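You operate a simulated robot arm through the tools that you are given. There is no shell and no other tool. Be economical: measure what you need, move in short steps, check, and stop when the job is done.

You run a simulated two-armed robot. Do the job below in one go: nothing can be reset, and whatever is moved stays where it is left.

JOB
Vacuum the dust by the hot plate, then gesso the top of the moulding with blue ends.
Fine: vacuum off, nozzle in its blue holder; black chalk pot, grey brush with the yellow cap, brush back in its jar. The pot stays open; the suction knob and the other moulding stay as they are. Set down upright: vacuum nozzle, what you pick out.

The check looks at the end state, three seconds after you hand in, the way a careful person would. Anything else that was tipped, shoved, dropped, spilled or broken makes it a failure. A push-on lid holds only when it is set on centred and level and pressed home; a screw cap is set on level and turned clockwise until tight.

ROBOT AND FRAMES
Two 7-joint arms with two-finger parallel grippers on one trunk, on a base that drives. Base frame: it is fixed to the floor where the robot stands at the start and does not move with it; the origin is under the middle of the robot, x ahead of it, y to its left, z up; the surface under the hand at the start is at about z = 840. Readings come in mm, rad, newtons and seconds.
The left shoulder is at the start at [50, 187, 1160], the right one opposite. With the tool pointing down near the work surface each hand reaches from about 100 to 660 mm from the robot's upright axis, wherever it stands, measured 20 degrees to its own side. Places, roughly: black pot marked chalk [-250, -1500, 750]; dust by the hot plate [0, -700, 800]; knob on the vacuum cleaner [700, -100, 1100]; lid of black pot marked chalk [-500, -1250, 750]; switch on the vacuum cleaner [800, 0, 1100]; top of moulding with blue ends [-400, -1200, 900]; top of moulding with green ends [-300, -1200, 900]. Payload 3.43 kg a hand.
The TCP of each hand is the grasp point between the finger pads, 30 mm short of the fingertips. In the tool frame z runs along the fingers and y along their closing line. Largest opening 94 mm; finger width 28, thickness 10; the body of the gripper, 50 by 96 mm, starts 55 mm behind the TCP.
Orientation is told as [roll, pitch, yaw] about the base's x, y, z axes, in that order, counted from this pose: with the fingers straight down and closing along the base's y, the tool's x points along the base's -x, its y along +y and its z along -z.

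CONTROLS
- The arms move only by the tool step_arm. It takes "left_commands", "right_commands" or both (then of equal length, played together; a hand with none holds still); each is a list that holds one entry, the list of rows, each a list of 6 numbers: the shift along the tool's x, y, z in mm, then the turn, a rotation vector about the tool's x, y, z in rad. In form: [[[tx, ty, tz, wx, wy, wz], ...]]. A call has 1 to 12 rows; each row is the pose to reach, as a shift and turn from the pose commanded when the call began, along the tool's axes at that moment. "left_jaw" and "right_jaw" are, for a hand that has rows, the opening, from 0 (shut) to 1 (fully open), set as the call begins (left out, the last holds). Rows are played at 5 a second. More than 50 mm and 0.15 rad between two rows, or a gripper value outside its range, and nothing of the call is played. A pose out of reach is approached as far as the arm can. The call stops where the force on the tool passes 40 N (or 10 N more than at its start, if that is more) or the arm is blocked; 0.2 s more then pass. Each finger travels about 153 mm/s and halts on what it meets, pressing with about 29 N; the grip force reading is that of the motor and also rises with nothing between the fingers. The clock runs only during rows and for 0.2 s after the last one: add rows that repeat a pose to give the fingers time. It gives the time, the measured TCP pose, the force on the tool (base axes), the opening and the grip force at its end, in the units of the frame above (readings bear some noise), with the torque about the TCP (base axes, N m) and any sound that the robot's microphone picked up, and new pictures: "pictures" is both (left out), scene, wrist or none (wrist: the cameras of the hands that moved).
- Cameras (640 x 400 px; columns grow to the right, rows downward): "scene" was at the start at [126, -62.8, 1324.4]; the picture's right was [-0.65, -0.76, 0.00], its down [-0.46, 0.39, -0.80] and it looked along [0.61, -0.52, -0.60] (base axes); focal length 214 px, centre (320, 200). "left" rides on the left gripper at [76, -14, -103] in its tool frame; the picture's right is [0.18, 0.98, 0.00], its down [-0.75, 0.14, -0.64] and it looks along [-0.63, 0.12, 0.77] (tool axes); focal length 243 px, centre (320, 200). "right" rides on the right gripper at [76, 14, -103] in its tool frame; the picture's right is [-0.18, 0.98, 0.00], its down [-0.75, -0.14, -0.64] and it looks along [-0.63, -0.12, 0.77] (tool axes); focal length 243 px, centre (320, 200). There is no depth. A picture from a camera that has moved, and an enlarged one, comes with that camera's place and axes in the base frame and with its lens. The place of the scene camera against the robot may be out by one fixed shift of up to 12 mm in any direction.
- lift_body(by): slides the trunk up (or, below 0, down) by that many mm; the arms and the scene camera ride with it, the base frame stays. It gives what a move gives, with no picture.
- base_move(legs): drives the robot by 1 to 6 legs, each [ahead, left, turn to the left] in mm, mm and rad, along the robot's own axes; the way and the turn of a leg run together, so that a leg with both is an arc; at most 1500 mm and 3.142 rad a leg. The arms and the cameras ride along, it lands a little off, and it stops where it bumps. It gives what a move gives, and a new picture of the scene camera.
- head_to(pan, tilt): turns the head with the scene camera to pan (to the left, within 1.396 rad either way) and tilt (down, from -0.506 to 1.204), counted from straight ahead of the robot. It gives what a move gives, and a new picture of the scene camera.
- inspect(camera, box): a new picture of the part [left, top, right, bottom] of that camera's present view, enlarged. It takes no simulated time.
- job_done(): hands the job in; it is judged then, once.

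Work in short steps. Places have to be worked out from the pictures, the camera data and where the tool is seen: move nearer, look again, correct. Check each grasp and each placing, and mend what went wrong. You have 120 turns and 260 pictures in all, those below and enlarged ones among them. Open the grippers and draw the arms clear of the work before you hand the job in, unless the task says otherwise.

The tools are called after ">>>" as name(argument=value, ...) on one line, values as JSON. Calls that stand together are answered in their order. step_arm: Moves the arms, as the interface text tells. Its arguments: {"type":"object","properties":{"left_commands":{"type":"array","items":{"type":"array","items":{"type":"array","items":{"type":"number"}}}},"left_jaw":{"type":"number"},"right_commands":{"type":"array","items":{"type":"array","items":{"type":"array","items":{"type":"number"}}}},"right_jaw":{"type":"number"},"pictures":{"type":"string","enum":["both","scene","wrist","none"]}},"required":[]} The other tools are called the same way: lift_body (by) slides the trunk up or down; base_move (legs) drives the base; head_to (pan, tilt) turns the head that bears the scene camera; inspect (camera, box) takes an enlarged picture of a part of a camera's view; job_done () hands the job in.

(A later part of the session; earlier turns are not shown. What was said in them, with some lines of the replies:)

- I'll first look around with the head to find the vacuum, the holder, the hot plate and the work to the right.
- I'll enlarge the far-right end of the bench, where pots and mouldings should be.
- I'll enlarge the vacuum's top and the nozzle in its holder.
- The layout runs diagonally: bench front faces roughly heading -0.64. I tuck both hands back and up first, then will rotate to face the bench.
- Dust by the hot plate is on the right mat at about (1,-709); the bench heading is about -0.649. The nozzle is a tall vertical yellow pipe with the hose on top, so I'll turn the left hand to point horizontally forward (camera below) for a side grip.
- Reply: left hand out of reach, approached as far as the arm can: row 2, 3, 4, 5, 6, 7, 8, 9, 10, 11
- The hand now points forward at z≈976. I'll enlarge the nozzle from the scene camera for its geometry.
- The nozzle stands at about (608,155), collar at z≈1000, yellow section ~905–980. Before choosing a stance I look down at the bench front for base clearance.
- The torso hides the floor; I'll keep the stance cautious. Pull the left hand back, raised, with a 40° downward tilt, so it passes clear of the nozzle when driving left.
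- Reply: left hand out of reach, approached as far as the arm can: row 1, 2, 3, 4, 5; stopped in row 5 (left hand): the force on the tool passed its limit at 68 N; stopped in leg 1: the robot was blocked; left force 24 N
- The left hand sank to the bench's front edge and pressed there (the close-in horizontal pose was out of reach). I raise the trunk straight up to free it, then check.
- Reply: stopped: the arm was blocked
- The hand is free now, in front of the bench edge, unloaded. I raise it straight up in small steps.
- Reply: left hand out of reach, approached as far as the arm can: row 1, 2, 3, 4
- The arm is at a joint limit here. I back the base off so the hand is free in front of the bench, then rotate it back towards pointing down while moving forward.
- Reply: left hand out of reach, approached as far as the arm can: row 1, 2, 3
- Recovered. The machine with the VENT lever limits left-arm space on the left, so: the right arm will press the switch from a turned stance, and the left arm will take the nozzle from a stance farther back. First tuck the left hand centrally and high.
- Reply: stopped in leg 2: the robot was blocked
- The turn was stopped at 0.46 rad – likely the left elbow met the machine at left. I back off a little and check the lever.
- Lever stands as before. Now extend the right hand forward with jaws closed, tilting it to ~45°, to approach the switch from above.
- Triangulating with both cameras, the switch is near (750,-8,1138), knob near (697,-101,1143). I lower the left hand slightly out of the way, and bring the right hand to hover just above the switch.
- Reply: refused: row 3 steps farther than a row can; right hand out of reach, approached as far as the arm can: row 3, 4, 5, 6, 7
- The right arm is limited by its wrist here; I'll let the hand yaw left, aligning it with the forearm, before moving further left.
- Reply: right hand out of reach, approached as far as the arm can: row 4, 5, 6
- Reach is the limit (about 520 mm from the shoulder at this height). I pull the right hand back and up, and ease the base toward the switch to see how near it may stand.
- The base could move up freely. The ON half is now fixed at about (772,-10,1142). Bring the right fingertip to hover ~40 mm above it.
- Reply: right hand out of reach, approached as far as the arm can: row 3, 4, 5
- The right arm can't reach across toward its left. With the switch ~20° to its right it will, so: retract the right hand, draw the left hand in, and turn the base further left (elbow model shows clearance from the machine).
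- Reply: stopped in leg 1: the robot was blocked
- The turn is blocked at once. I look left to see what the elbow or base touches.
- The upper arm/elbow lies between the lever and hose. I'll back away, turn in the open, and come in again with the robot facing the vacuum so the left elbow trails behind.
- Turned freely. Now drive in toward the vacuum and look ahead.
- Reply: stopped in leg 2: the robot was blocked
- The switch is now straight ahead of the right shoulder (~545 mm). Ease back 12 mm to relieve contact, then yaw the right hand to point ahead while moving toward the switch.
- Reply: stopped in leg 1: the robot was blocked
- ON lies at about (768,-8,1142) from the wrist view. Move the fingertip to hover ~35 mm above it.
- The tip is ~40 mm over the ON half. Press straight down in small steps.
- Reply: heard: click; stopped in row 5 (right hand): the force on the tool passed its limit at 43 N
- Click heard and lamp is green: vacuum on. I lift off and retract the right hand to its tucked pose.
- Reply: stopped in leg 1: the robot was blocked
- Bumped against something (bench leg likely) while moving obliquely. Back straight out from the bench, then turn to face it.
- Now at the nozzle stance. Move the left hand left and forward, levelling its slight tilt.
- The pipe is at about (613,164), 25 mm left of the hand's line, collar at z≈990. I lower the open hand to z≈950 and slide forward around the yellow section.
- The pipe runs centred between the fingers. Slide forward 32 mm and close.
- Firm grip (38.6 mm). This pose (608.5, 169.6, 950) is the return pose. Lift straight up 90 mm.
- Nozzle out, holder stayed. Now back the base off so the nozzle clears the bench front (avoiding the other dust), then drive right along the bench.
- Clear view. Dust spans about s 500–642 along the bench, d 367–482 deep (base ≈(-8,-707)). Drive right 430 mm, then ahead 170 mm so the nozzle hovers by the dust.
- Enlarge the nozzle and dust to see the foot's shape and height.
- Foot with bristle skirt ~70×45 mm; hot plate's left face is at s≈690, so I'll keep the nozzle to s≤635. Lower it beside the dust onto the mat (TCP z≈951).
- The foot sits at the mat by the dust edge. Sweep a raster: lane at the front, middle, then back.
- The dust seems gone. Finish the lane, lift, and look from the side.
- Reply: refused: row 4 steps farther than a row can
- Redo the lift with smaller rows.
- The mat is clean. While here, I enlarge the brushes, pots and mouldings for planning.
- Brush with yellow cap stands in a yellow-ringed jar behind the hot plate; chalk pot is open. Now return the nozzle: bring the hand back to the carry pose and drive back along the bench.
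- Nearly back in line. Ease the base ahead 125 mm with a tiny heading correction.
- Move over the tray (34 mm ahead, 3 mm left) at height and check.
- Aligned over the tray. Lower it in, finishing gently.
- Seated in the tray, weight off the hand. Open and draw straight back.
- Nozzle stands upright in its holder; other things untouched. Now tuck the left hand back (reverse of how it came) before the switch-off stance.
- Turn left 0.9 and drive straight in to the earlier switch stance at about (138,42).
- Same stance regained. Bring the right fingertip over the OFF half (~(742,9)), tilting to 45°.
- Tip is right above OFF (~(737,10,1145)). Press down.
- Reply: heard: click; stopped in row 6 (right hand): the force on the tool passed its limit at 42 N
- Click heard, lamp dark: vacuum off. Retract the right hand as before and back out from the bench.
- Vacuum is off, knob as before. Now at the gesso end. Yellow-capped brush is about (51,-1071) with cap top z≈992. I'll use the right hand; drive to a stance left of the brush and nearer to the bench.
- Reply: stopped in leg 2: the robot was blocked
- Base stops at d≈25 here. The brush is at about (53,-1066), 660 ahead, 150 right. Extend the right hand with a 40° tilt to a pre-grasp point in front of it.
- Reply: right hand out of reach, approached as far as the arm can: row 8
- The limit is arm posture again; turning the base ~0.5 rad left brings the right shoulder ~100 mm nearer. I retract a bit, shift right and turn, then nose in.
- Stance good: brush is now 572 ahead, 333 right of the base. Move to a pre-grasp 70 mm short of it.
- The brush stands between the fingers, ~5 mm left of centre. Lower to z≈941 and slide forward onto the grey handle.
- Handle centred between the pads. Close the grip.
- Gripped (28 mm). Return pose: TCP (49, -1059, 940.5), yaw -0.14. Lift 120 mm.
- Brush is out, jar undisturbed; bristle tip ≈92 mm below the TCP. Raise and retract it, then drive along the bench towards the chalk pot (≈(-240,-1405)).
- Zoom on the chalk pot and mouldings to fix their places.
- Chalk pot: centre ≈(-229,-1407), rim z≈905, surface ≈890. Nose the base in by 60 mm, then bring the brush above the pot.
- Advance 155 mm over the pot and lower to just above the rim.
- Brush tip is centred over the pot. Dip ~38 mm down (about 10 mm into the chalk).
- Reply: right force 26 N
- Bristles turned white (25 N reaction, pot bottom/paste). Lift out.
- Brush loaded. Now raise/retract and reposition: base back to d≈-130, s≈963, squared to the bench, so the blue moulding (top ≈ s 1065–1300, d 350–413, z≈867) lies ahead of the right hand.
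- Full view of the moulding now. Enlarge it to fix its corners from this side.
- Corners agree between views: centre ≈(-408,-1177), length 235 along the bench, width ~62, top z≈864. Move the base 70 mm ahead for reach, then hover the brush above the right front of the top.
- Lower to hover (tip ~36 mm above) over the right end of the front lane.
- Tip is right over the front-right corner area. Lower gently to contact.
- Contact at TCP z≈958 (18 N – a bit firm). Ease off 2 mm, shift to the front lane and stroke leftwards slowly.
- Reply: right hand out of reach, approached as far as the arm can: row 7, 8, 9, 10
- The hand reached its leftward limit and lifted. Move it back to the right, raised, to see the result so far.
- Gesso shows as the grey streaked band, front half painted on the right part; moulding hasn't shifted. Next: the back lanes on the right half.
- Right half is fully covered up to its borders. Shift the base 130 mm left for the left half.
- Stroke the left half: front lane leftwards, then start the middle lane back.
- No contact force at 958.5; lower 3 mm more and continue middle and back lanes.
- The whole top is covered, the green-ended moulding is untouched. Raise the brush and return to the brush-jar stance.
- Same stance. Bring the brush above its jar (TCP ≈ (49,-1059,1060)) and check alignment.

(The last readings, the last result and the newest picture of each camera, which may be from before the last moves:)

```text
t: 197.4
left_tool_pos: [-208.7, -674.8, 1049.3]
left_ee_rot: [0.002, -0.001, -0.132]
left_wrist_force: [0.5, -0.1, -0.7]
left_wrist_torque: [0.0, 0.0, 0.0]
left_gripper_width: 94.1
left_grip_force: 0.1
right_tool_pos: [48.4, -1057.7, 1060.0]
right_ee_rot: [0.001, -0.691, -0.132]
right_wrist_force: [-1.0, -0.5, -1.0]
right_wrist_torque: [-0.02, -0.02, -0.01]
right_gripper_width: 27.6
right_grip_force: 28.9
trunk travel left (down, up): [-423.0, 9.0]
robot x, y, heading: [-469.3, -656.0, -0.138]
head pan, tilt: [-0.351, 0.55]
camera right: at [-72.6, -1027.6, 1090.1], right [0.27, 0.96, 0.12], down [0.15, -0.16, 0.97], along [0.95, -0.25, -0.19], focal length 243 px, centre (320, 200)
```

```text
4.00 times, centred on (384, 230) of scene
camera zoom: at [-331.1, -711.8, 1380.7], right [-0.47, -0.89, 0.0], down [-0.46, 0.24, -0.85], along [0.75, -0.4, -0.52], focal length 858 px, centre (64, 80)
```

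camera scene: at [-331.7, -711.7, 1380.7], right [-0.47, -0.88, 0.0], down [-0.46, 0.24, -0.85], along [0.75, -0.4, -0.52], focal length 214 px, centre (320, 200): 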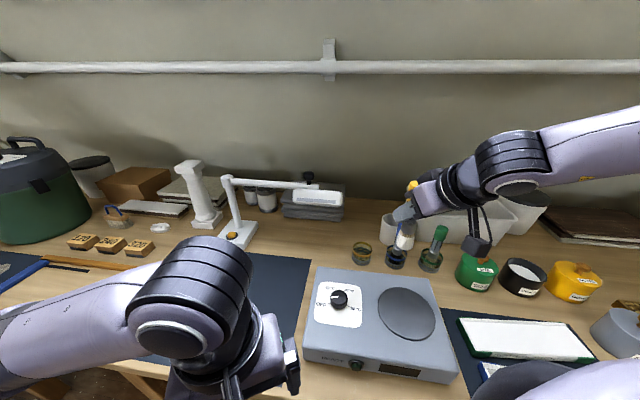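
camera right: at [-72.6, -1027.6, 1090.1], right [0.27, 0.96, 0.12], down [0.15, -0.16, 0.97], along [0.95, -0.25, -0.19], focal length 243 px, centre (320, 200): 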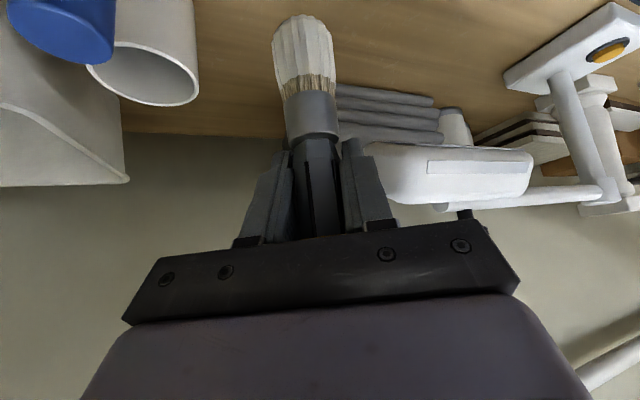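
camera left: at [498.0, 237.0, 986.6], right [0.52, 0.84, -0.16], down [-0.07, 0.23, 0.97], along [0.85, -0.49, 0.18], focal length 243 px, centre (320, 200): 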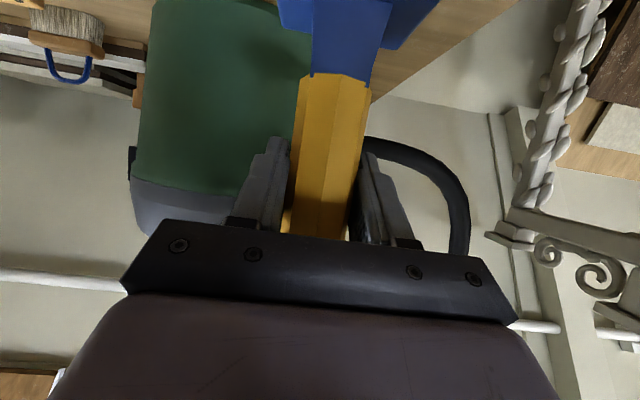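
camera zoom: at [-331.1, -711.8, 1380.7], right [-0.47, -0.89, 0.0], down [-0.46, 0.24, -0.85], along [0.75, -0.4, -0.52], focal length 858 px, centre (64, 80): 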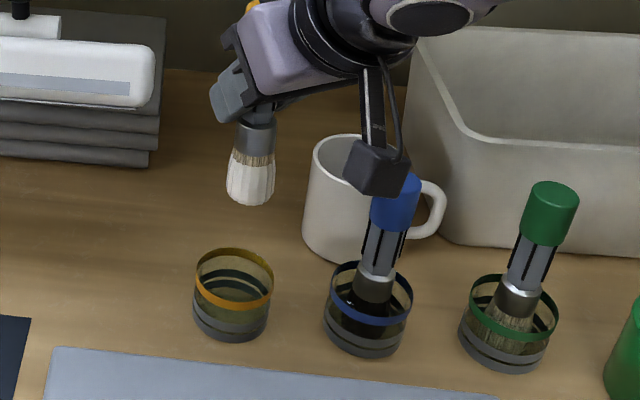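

The brush slid ~10 mm up in the grip, and its tip sits ~15 mm nearer me than before. Shift forward 12 mm and lower to just above the rim, to compare directly.

>>> step_arm(right_commands=[[[-9, -2, 8, 0, 0, 0], [8, -2, 29, 0, 0, 0], [26, -2, 50, 0, 0, 0]]], pictures="wrist")

>>> inspect(camera="scene", box=[330, 205, 410, 268])

```text
t: 198.2
left_tool_pos: [-209.5, -674.4, 1050.5]
left_ee_rot: [0.003, 0.0, -0.132]
left_wrist_force: [0.4, 0.5, -0.2]
left_wrist_torque: [-0.05, 0.03, -0.01]
left_gripper_width: 93.8
left_grip_force: 0.0
right_tool_pos: [60.3, -1063.4, 1004.2]
right_ee_rot: [0.0, -0.692, -0.13]
right_wrist_force: [0.6, 0.1, -0.4]
right_wrist_torque: [-0.02, 0.0, -0.03]
right_gripper_width: 27.4
right_grip_force: 28.5
trunk travel left (down, up): [-423.0, 9.0]
robot x, y, heading: [-475.7, -655.9, -0.132]
head pan, tilt: [-0.351, 0.55]
camera right: at [-61.1, -1031.3, 1034.5], right [0.27, 0.96, 0.12], down [0.15, -0.16, 0.98], along [0.95, -0.25, -0.19], focal length 243 px, centre (320, 200)
```

right: 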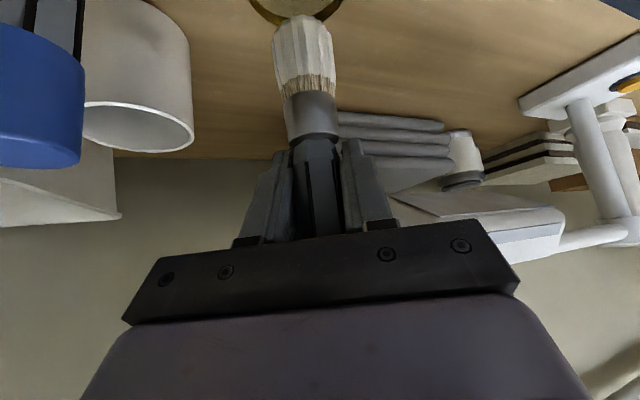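

```text
6.35 times, centred on (370, 236) of scene
camera zoom: at [-331.3, -712.1, 1380.7], right [-0.47, -0.89, 0.0], down [-0.46, 0.24, -0.85], along [0.75, -0.4, -0.52], focal length 1362 px, centre (2, -32)
```

zoom: 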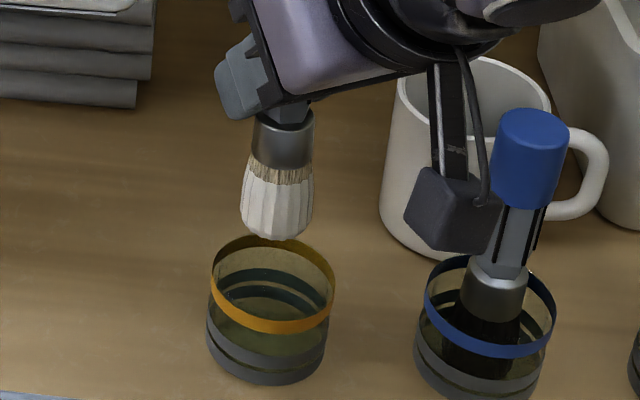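

Tip is still ~11 mm short of the jar's centre when projected down. Shift forward 11 mm, lower 28 mm, and look again.

>>> step_arm(right_commands=[[[-8.5, -2, 7, 0, 0, 0], [1, -2, 18, 0, 0, 0], [9.3, -2, 28.6, 0, 0, 0]]], pictures="wrist")

>>> inspect(camera="scene", box=[330, 205, 410, 268])

```text
t: 199.0
left_tool_pos: [-209.2, -673.1, 1051.4]
left_ee_rot: [0.001, 0.0, -0.131]
left_wrist_force: [-1.2, -0.5, 0.6]
left_wrist_torque: [-0.04, -0.01, -0.03]
left_gripper_width: 94.0
left_grip_force: 0.0
right_tool_pos: [72.7, -1066.0, 978.9]
right_ee_rot: [0.001, -0.695, -0.133]
right_wrist_force: [0.2, -1.3, 7.2]
right_wrist_torque: [0.02, -0.01, 0.0]
right_gripper_width: 27.6
right_grip_force: 29.4
trunk travel left (down, up): [-423.0, 9.0]
robot x, y, heading: [-467.1, -655.2, -0.133]
head pan, tilt: [-0.351, 0.55]
camera right: at [-49.6, -1035.2, 1008.8], right [0.27, 0.96, 0.12], down [0.15, -0.16, 0.98], along [0.95, -0.25, -0.18], focal length 243 px, centre (320, 200)
```

right: 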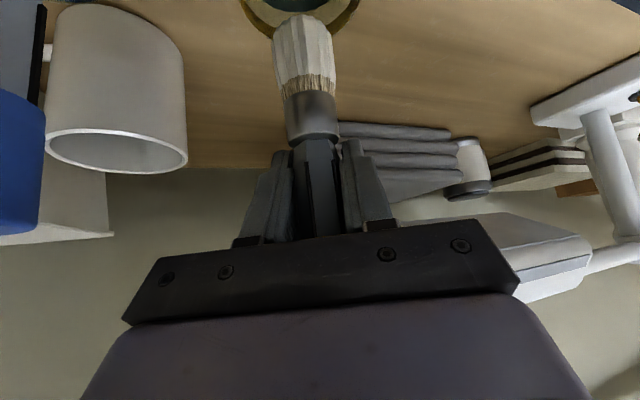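

```text
6.35 times, centred on (370, 236) of scene
camera zoom: at [-332.4, -711.2, 1381.1], right [-0.47, -0.89, 0.0], down [-0.46, 0.24, -0.85], along [0.76, -0.4, -0.52], focal length 1362 px, centre (2, -32)
```

zoom: 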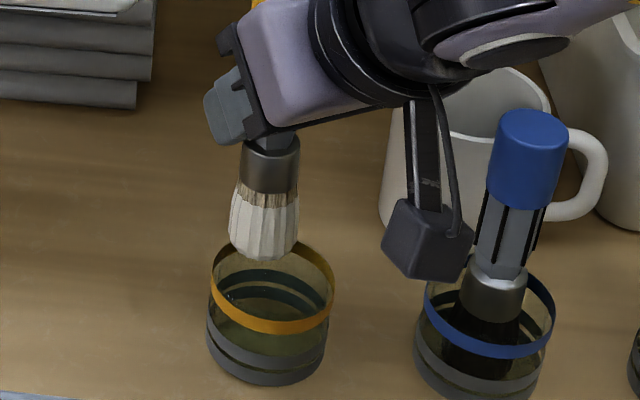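

Contact with the far rim (7 N): the rim is higher (z≈892) than assumed, so the previous line was right. Raise 12 mm and come back 16 mm, 5 mm left.

>>> step_arm(right_commands=[[[-8, 0, -9, 0, 0, 0], [5, 5.4, -20, 0, 0, 0], [5, 5.4, -20, 0, 0, 0]]], pictures="none")

>>> inspect(camera="scene", box=[330, 205, 410, 268])

```text
t: 199.8
left_tool_pos: [-209.7, -674.2, 1051.3]
left_ee_rot: [-0.001, -0.001, -0.131]
left_wrist_force: [-0.1, 0.3, -0.2]
left_wrist_torque: [-0.03, -0.03, -0.02]
left_gripper_width: 94.1
left_grip_force: 0.1
right_tool_pos: [54.7, -1058.0, 989.6]
right_ee_rot: [0.0, -0.691, -0.131]
right_wrist_force: [0.4, 0.4, -0.9]
right_wrist_torque: [-0.02, -0.03, -0.04]
right_gripper_width: 27.5
right_grip_force: 28.6
trunk travel left (down, up): [-423.0, 9.0]
robot x, y, heading: [-467.7, -653.9, -0.129]
head pan, tilt: [-0.351, 0.55]
```

```text
6.35 times, centred on (370, 236) of scene
camera zoom: at [-331.5, -711.5, 1380.7], right [-0.47, -0.89, 0.0], down [-0.46, 0.24, -0.85], along [0.75, -0.4, -0.52], focal length 1362 px, centre (2, -32)
```

zoom: 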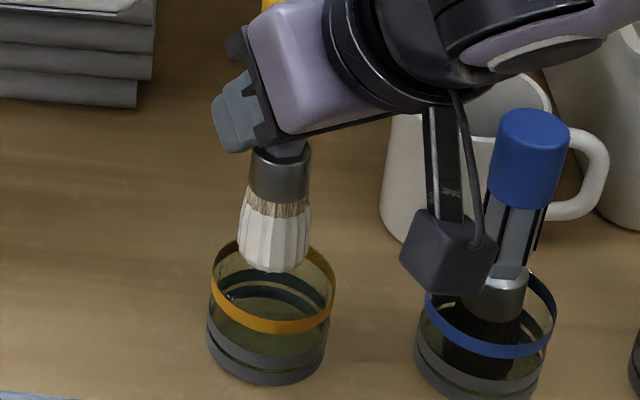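

Jar hasn't moved and the tip now projects to the jar's centre. Lower into it, watching force.

>>> step_arm(right_commands=[[[7, 0, 7, 0, 0, 0], [14, 0, 14, 0, 0, 0], [20.6, 0, 22, 0, 0, 0], [27, 0, 30, 0, 0, 0]]], pictures="wrist")

>>> inspect(camera="scene", box=[330, 205, 410, 268])

```text
t: 200.8
left_tool_pos: [-208.7, -673.3, 1051.3]
left_ee_rot: [0.002, 0.0, -0.132]
left_wrist_force: [0.1, 0.3, 0.0]
left_wrist_torque: [0.0, -0.01, -0.01]
left_gripper_width: 94.1
left_grip_force: 0.0
right_tool_pos: [53.9, -1059.4, 949.1]
right_ee_rot: [-0.001, -0.691, -0.132]
right_wrist_force: [0.3, -0.7, -0.7]
right_wrist_torque: [-0.02, -0.01, -0.01]
right_gripper_width: 27.5
right_grip_force: 29.3
trunk travel left (down, up): [-423.0, 9.0]
robot x, y, heading: [-473.7, -653.3, -0.13]
head pan, tilt: [-0.351, 0.55]
camera right: at [-67.4, -1027.8, 979.8], right [0.27, 0.96, 0.12], down [0.15, -0.16, 0.97], along [0.95, -0.25, -0.19], focal length 243 px, centre (320, 200)
```

right: 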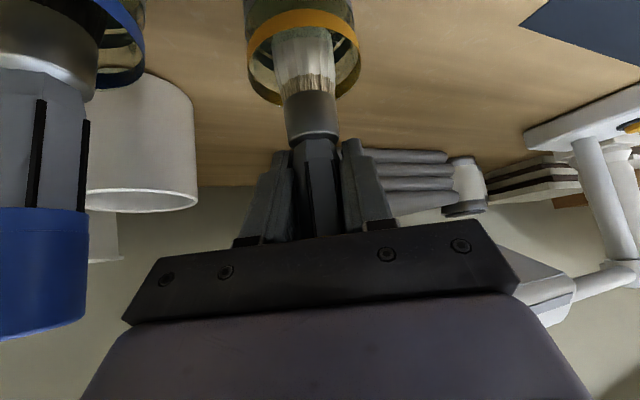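

```text
6.35 times, centred on (370, 236) of scene
camera zoom: at [-331.5, -711.7, 1380.8], right [-0.47, -0.89, 0.0], down [-0.46, 0.24, -0.85], along [0.75, -0.4, -0.52], focal length 1362 px, centre (2, -32)
```

zoom: 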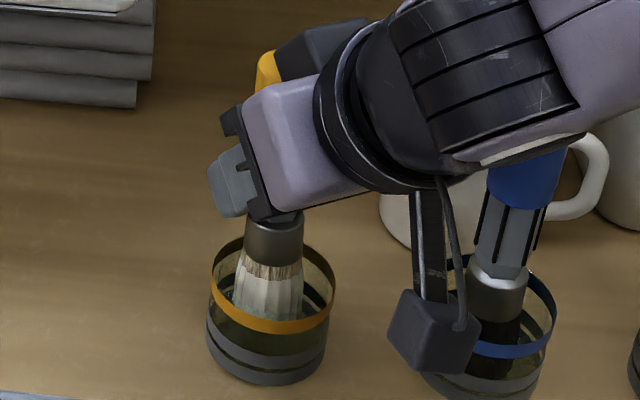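

Brush is inside the jar. Lower the last bit until it stands on the bottom.

>>> step_arm(right_commands=[[[2.5, 0, 3.1, 0, 0, 0], [5.1, 0, 6.2, 0, 0, 0], [7, 0, 8.5, 0, 0, 0], [8.3, 0, 10, 0, 0, 0]]], pictures="none")

```text
t: 201.8
left_tool_pos: [-209.0, -673.9, 1052.1]
left_ee_rot: [0.002, 0.0, -0.133]
left_wrist_force: [-0.4, 0.6, -0.7]
left_wrist_torque: [0.04, -0.02, 0.03]
left_gripper_width: 94.1
left_grip_force: 0.1
right_tool_pos: [54.1, -1058.4, 937.1]
right_ee_rot: [0.001, -0.695, -0.133]
right_wrist_force: [0.6, 0.1, -0.5]
right_wrist_torque: [0.04, 0.02, -0.04]
right_gripper_width: 27.3
right_grip_force: 28.7
trunk travel left (down, up): [-423.0, 9.0]
robot x, y, heading: [-472.0, -657.2, -0.136]
head pan, tilt: [-0.351, 0.55]
```

>>> step_arm(right_commands=[[[1.3, 0, 1.5, 0, 0, 0], [2.5, 0, 3.1, 0, 0, 0], [3.5, 0, 4.2, 0, 0, 0]]], pictures="none")

>>> inspect(camera="scene", box=[330, 205, 410, 268])

```text
t: 202.6
left_tool_pos: [-209.1, -673.1, 1052.3]
left_ee_rot: [0.002, -0.003, -0.134]
left_wrist_force: [-0.4, 0.0, 0.4]
left_wrist_torque: [0.01, 0.01, -0.01]
left_gripper_width: 94.1
left_grip_force: 0.1
right_tool_pos: [54.2, -1057.5, 932.6]
right_ee_rot: [-0.003, -0.698, -0.129]
right_wrist_force: [-1.4, -2.1, 11.4]
right_wrist_torque: [-0.1, 0.0, -0.03]
right_gripper_width: 27.9
right_grip_force: 29.2
trunk travel left (down, up): [-423.0, 9.0]
robot x, y, heading: [-471.1, -653.9, -0.131]
head pan, tilt: [-0.351, 0.55]
```

```text
6.35 times, centred on (370, 236) of scene
camera zoom: at [-332.9, -710.9, 1381.2], right [-0.47, -0.89, 0.0], down [-0.46, 0.24, -0.85], along [0.76, -0.4, -0.52], focal length 1362 px, centre (2, -32)
```

zoom: 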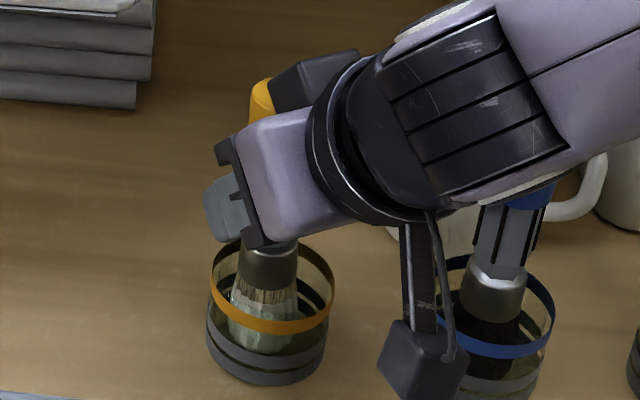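

Standing on the jar bottom (11 N). Open, rise slightly and slide straight back.

>>> step_arm(right_commands=[[[-1.3, 0, -1.5, 0, 0, 0], [-1.3, 0, -1.5, 0, 0, 0], [-1.3, 0, -1.5, 0, 0, 0]]], right_jaw=0.7, pictures="wrist")

```text
t: 203.4
left_tool_pos: [-210.2, -674.1, 1050.8]
left_ee_rot: [0.0, 0.0, -0.13]
left_wrist_force: [0.7, 0.2, -0.8]
left_wrist_torque: [-0.02, 0.0, 0.0]
left_gripper_width: 94.2
left_grip_force: 0.1
right_tool_pos: [54.6, -1057.6, 933.5]
right_ee_rot: [-0.001, -0.692, -0.13]
right_wrist_force: [-0.3, 0.5, 0.4]
right_wrist_torque: [0.01, -0.03, 0.01]
right_gripper_width: 66.0
right_grip_force: 0.1
trunk travel left (down, up): [-423.0, 9.0]
robot x, y, heading: [-466.5, -654.0, -0.133]
head pan, tilt: [-0.351, 0.55]
camera right: at [-67.3, -1026.8, 963.1], right [0.27, 0.96, 0.12], down [0.15, -0.16, 0.98], along [0.95, -0.25, -0.19], focal length 243 px, centre (320, 200)
```

right: 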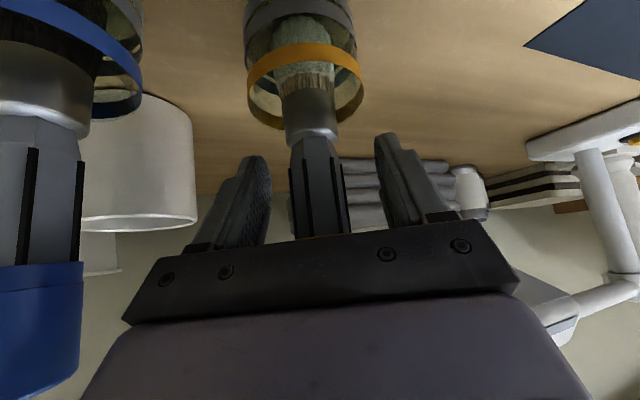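

Brush stands by itself. Slide back horizontally as on approach, then check.

>>> step_arm(right_commands=[[[12, 0, -14, 0, 0, 0], [25, 0, -27, 0, 0, 0], [39, 0, -40, 0, 0, 0], [55, 0, -55, 0, 0, 0], [70, 0, -75, 0, 0, 0]]], pictures="wrist")

>>> inspect(camera="scene", box=[330, 185, 426, 260])

```text
t: 204.6
left_tool_pos: [-210.3, -674.5, 1052.0]
left_ee_rot: [0.001, 0.0, -0.133]
left_wrist_force: [-0.4, -0.2, -0.5]
left_wrist_torque: [0.03, 0.01, -0.03]
left_gripper_width: 94.2
left_grip_force: 0.1
right_tool_pos: [-47.8, -1042.9, 947.3]
right_ee_rot: [0.001, -0.692, -0.132]
right_wrist_force: [-0.3, -0.4, 0.7]
right_wrist_torque: [0.0, 0.01, 0.02]
right_gripper_width: 65.8
right_grip_force: 0.0
trunk travel left (down, up): [-423.0, 9.0]
robot x, y, heading: [-470.5, -656.2, -0.136]
head pan, tilt: [-0.351, 0.55]
camera right: at [-168.8, -1013.5, 977.6], right [0.27, 0.96, 0.12], down [0.15, -0.16, 0.98], along [0.95, -0.25, -0.19], focal length 243 px, centre (320, 200)
```

right: 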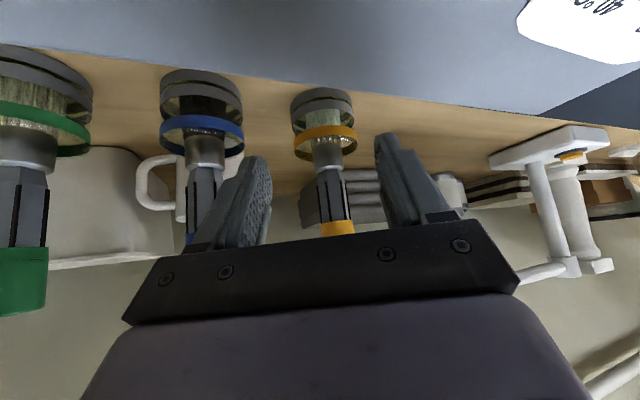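

```text
5.33 times, centred on (378, 222) of scene
camera zoom: at [-332.1, -711.7, 1380.8], right [-0.47, -0.89, 0.0], down [-0.46, 0.24, -0.85], along [0.76, -0.4, -0.52], focal length 1144 px, centre (11, 80)
```

zoom: 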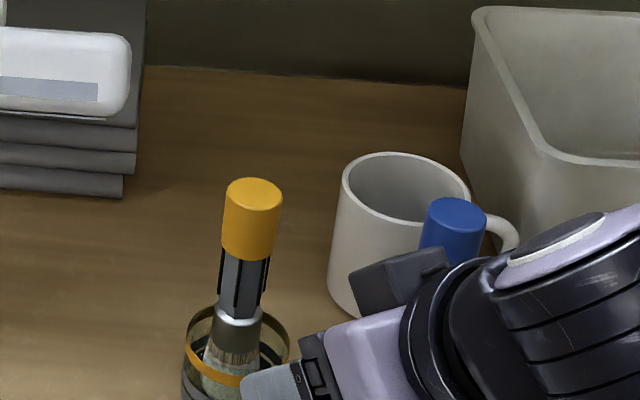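

Brush stands upright in its jar. Raise the hand clear, then back the base away.

>>> step_arm(right_commands=[[[-26, 0, -31, 0, 0, 0], [-51, 0, -62, 0, 0, 0], [-77, 0, -93, 0, 0, 0], [-102, 0, -123, 0, 0, 0], [-73, 0, -147, 0, 0, 0], [-44, 0, -171, 0, 0, 0], [-15, 0, -195, 0, 0, 0], [14, 0, -219, 0, 0, 0]]], pictures="none")

>>> base_move(legs=[[-220, 120, 0], [0, 0, -0.5]])

>>> head_to(pan=-0.2, tilt=0.5)

```text
t: 206.4
left_tool_pos: [-209.9, -674.6, 1050.9]
left_ee_rot: [0.002, 0.002, -0.129]
left_wrist_force: [-0.3, 0.1, 0.5]
left_wrist_torque: [-0.02, -0.05, -0.02]
left_gripper_width: 94.0
left_grip_force: 0.1
right_tool_pos: [-158.3, -1047.9, 1113.8]
right_ee_rot: [0.0, -0.691, -0.132]
right_wrist_force: [0.8, 0.3, -0.5]
right_wrist_torque: [-0.02, 0.0, 0.0]
right_gripper_width: 65.8
right_grip_force: 0.1
right hand out of reach, approached as far as the arm can: row 7, 8
trunk travel left (down, up): [-423.0, 9.0]
robot x, y, heading: [-467.8, -654.5, -0.13]
head pan, tilt: [-0.351, 0.55]
```

```text
t: 209.6
left_tool_pos: [-450.8, -648.8, 1050.8]
left_ee_rot: [0.001, 0.001, -0.631]
left_wrist_force: [0.2, 0.1, 0.2]
left_wrist_torque: [-0.01, 0.01, 0.03]
left_gripper_width: 94.2
left_grip_force: 0.0
right_tool_pos: [-583.3, -1002.0, 1114.6]
right_ee_rot: [0.001, -0.691, -0.629]
right_wrist_force: [0.4, 0.2, -0.2]
right_wrist_torque: [0.02, 0.0, 0.01]
right_gripper_width: 65.8
right_grip_force: 0.2
trunk travel left (down, up): [-423.0, 9.0]
robot x, y, heading: [-671.3, -505.8, -0.629]
head pan, tilt: [-0.351, 0.55]
camera scene: at [-572.3, -624.0, 1380.8], right [-0.83, -0.56, 0.0], down [-0.29, 0.43, -0.85], along [0.47, -0.71, -0.52], focal length 214 px, centre (320, 200)
```

scene: 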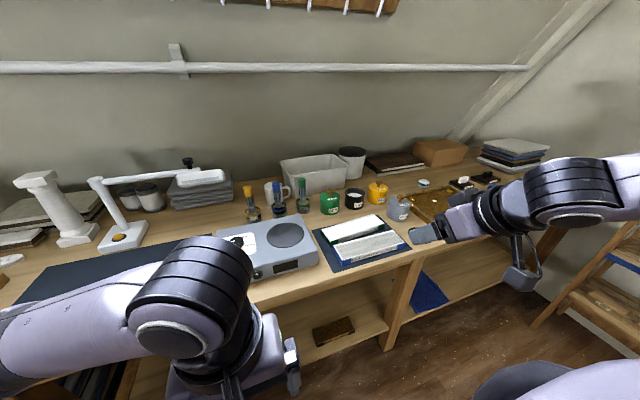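

```text
t: 210.3
left_tool_pos: [-450.4, -649.4, 1051.1]
left_ee_rot: [0.003, 0.0, -0.627]
left_wrist_force: [-0.2, 0.9, -0.9]
left_wrist_torque: [-0.01, -0.02, 0.02]
left_gripper_width: 94.1
left_grip_force: 0.0
right_tool_pos: [-583.4, -1001.9, 1115.2]
right_ee_rot: [0.0, -0.69, -0.629]
right_wrist_force: [0.3, -0.7, -0.4]
right_wrist_torque: [-0.01, 0.0, 0.03]
right_gripper_width: 66.0
right_grip_force: 0.0
trunk travel left (down, up): [-423.0, 9.0]
robot x, y, heading: [-670.7, -509.1, -0.63]
head pan, tilt: [-0.201, 0.499]
camera scene: at [-560.8, -616.5, 1385.3], right [-0.74, -0.67, 0.0], down [-0.32, 0.35, -0.88], along [0.59, -0.65, -0.48], focal length 214 px, centre (320, 200)
```

scene: 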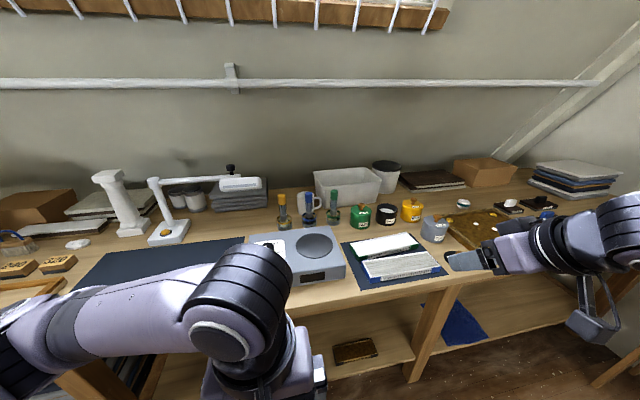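

Final check: enlarge the moulding/pots, the brush jars, and the vacuum end.

>>> inspect(camera="scene", box=[260, 170, 450, 300])

>>> head_to(pan=0.9, tilt=0.35)

```text
3.08 times, centred on (355, 235) of scene
camera zoom: at [-560.8, -616.5, 1385.3], right [-0.74, -0.67, 0.0], down [-0.32, 0.35, -0.88], along [0.59, -0.65, -0.48], focal length 660 px, centre (212, 92)
```

zoom: 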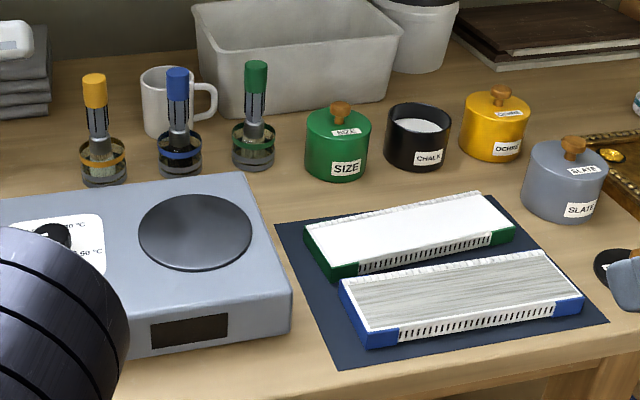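

```text
t: 211.6
left_tool_pos: [-451.1, -649.9, 1051.5]
left_ee_rot: [0.002, 0.0, -0.63]
left_wrist_force: [-0.1, 0.0, -0.5]
left_wrist_torque: [0.05, 0.02, 0.01]
left_gripper_width: 93.8
left_grip_force: 0.1
right_tool_pos: [-583.1, -1002.0, 1114.2]
right_ee_rot: [-0.001, -0.691, -0.629]
right_wrist_force: [0.4, 0.6, -0.8]
right_wrist_torque: [0.01, 0.0, 0.03]
right_gripper_width: 65.6
right_grip_force: 0.0
trunk travel left (down, up): [-423.0, 9.0]
robot x, y, heading: [-668.4, -504.5, -0.627]
head pan, tilt: [0.901, 0.351]
camera scene: at [-532.4, -524.5, 1399.0], right [0.27, -0.96, 0.0], down [-0.33, -0.09, -0.94], along [0.91, 0.25, -0.34], focal length 214 px, centre (320, 200)
```

scene: 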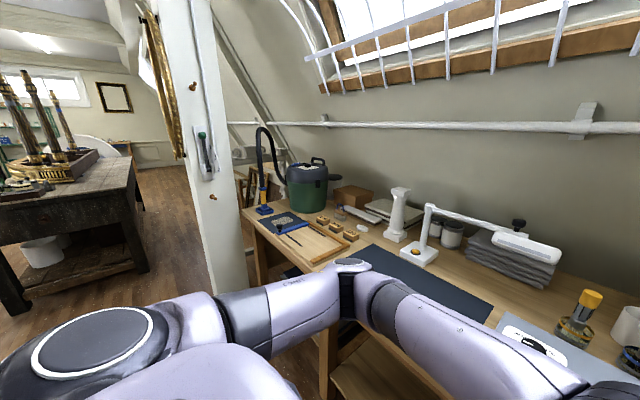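

Everything is in order: vacuum off with its nozzle in the holder, dust gone, blue-ended moulding fully coated, brush in its jar, pot open, arms clear.

>>> job_done()

```text
The job is handed in.
```

I vacuumed the dust by the hot plate and gessoed the whole top of the blue-ended moulding, then handed the job in.

- **Vacuum:** it is off, and its nozzle stands upright in the blue holder.
- **Brush and pot:** the yellow-capped brush stands upright in its jar, and the chalk pot is open.
- **Left as they were:** the suction knob and the green-ended moulding look unchanged in the last close views.
- **Bumps:** the left hand pressed the bench edge once. The base or left elbow was stopped several times near the lever machine on the left and the bench. The brush touched its jar's rim on the way back in. I saw nothing moved or tipped afterwards.
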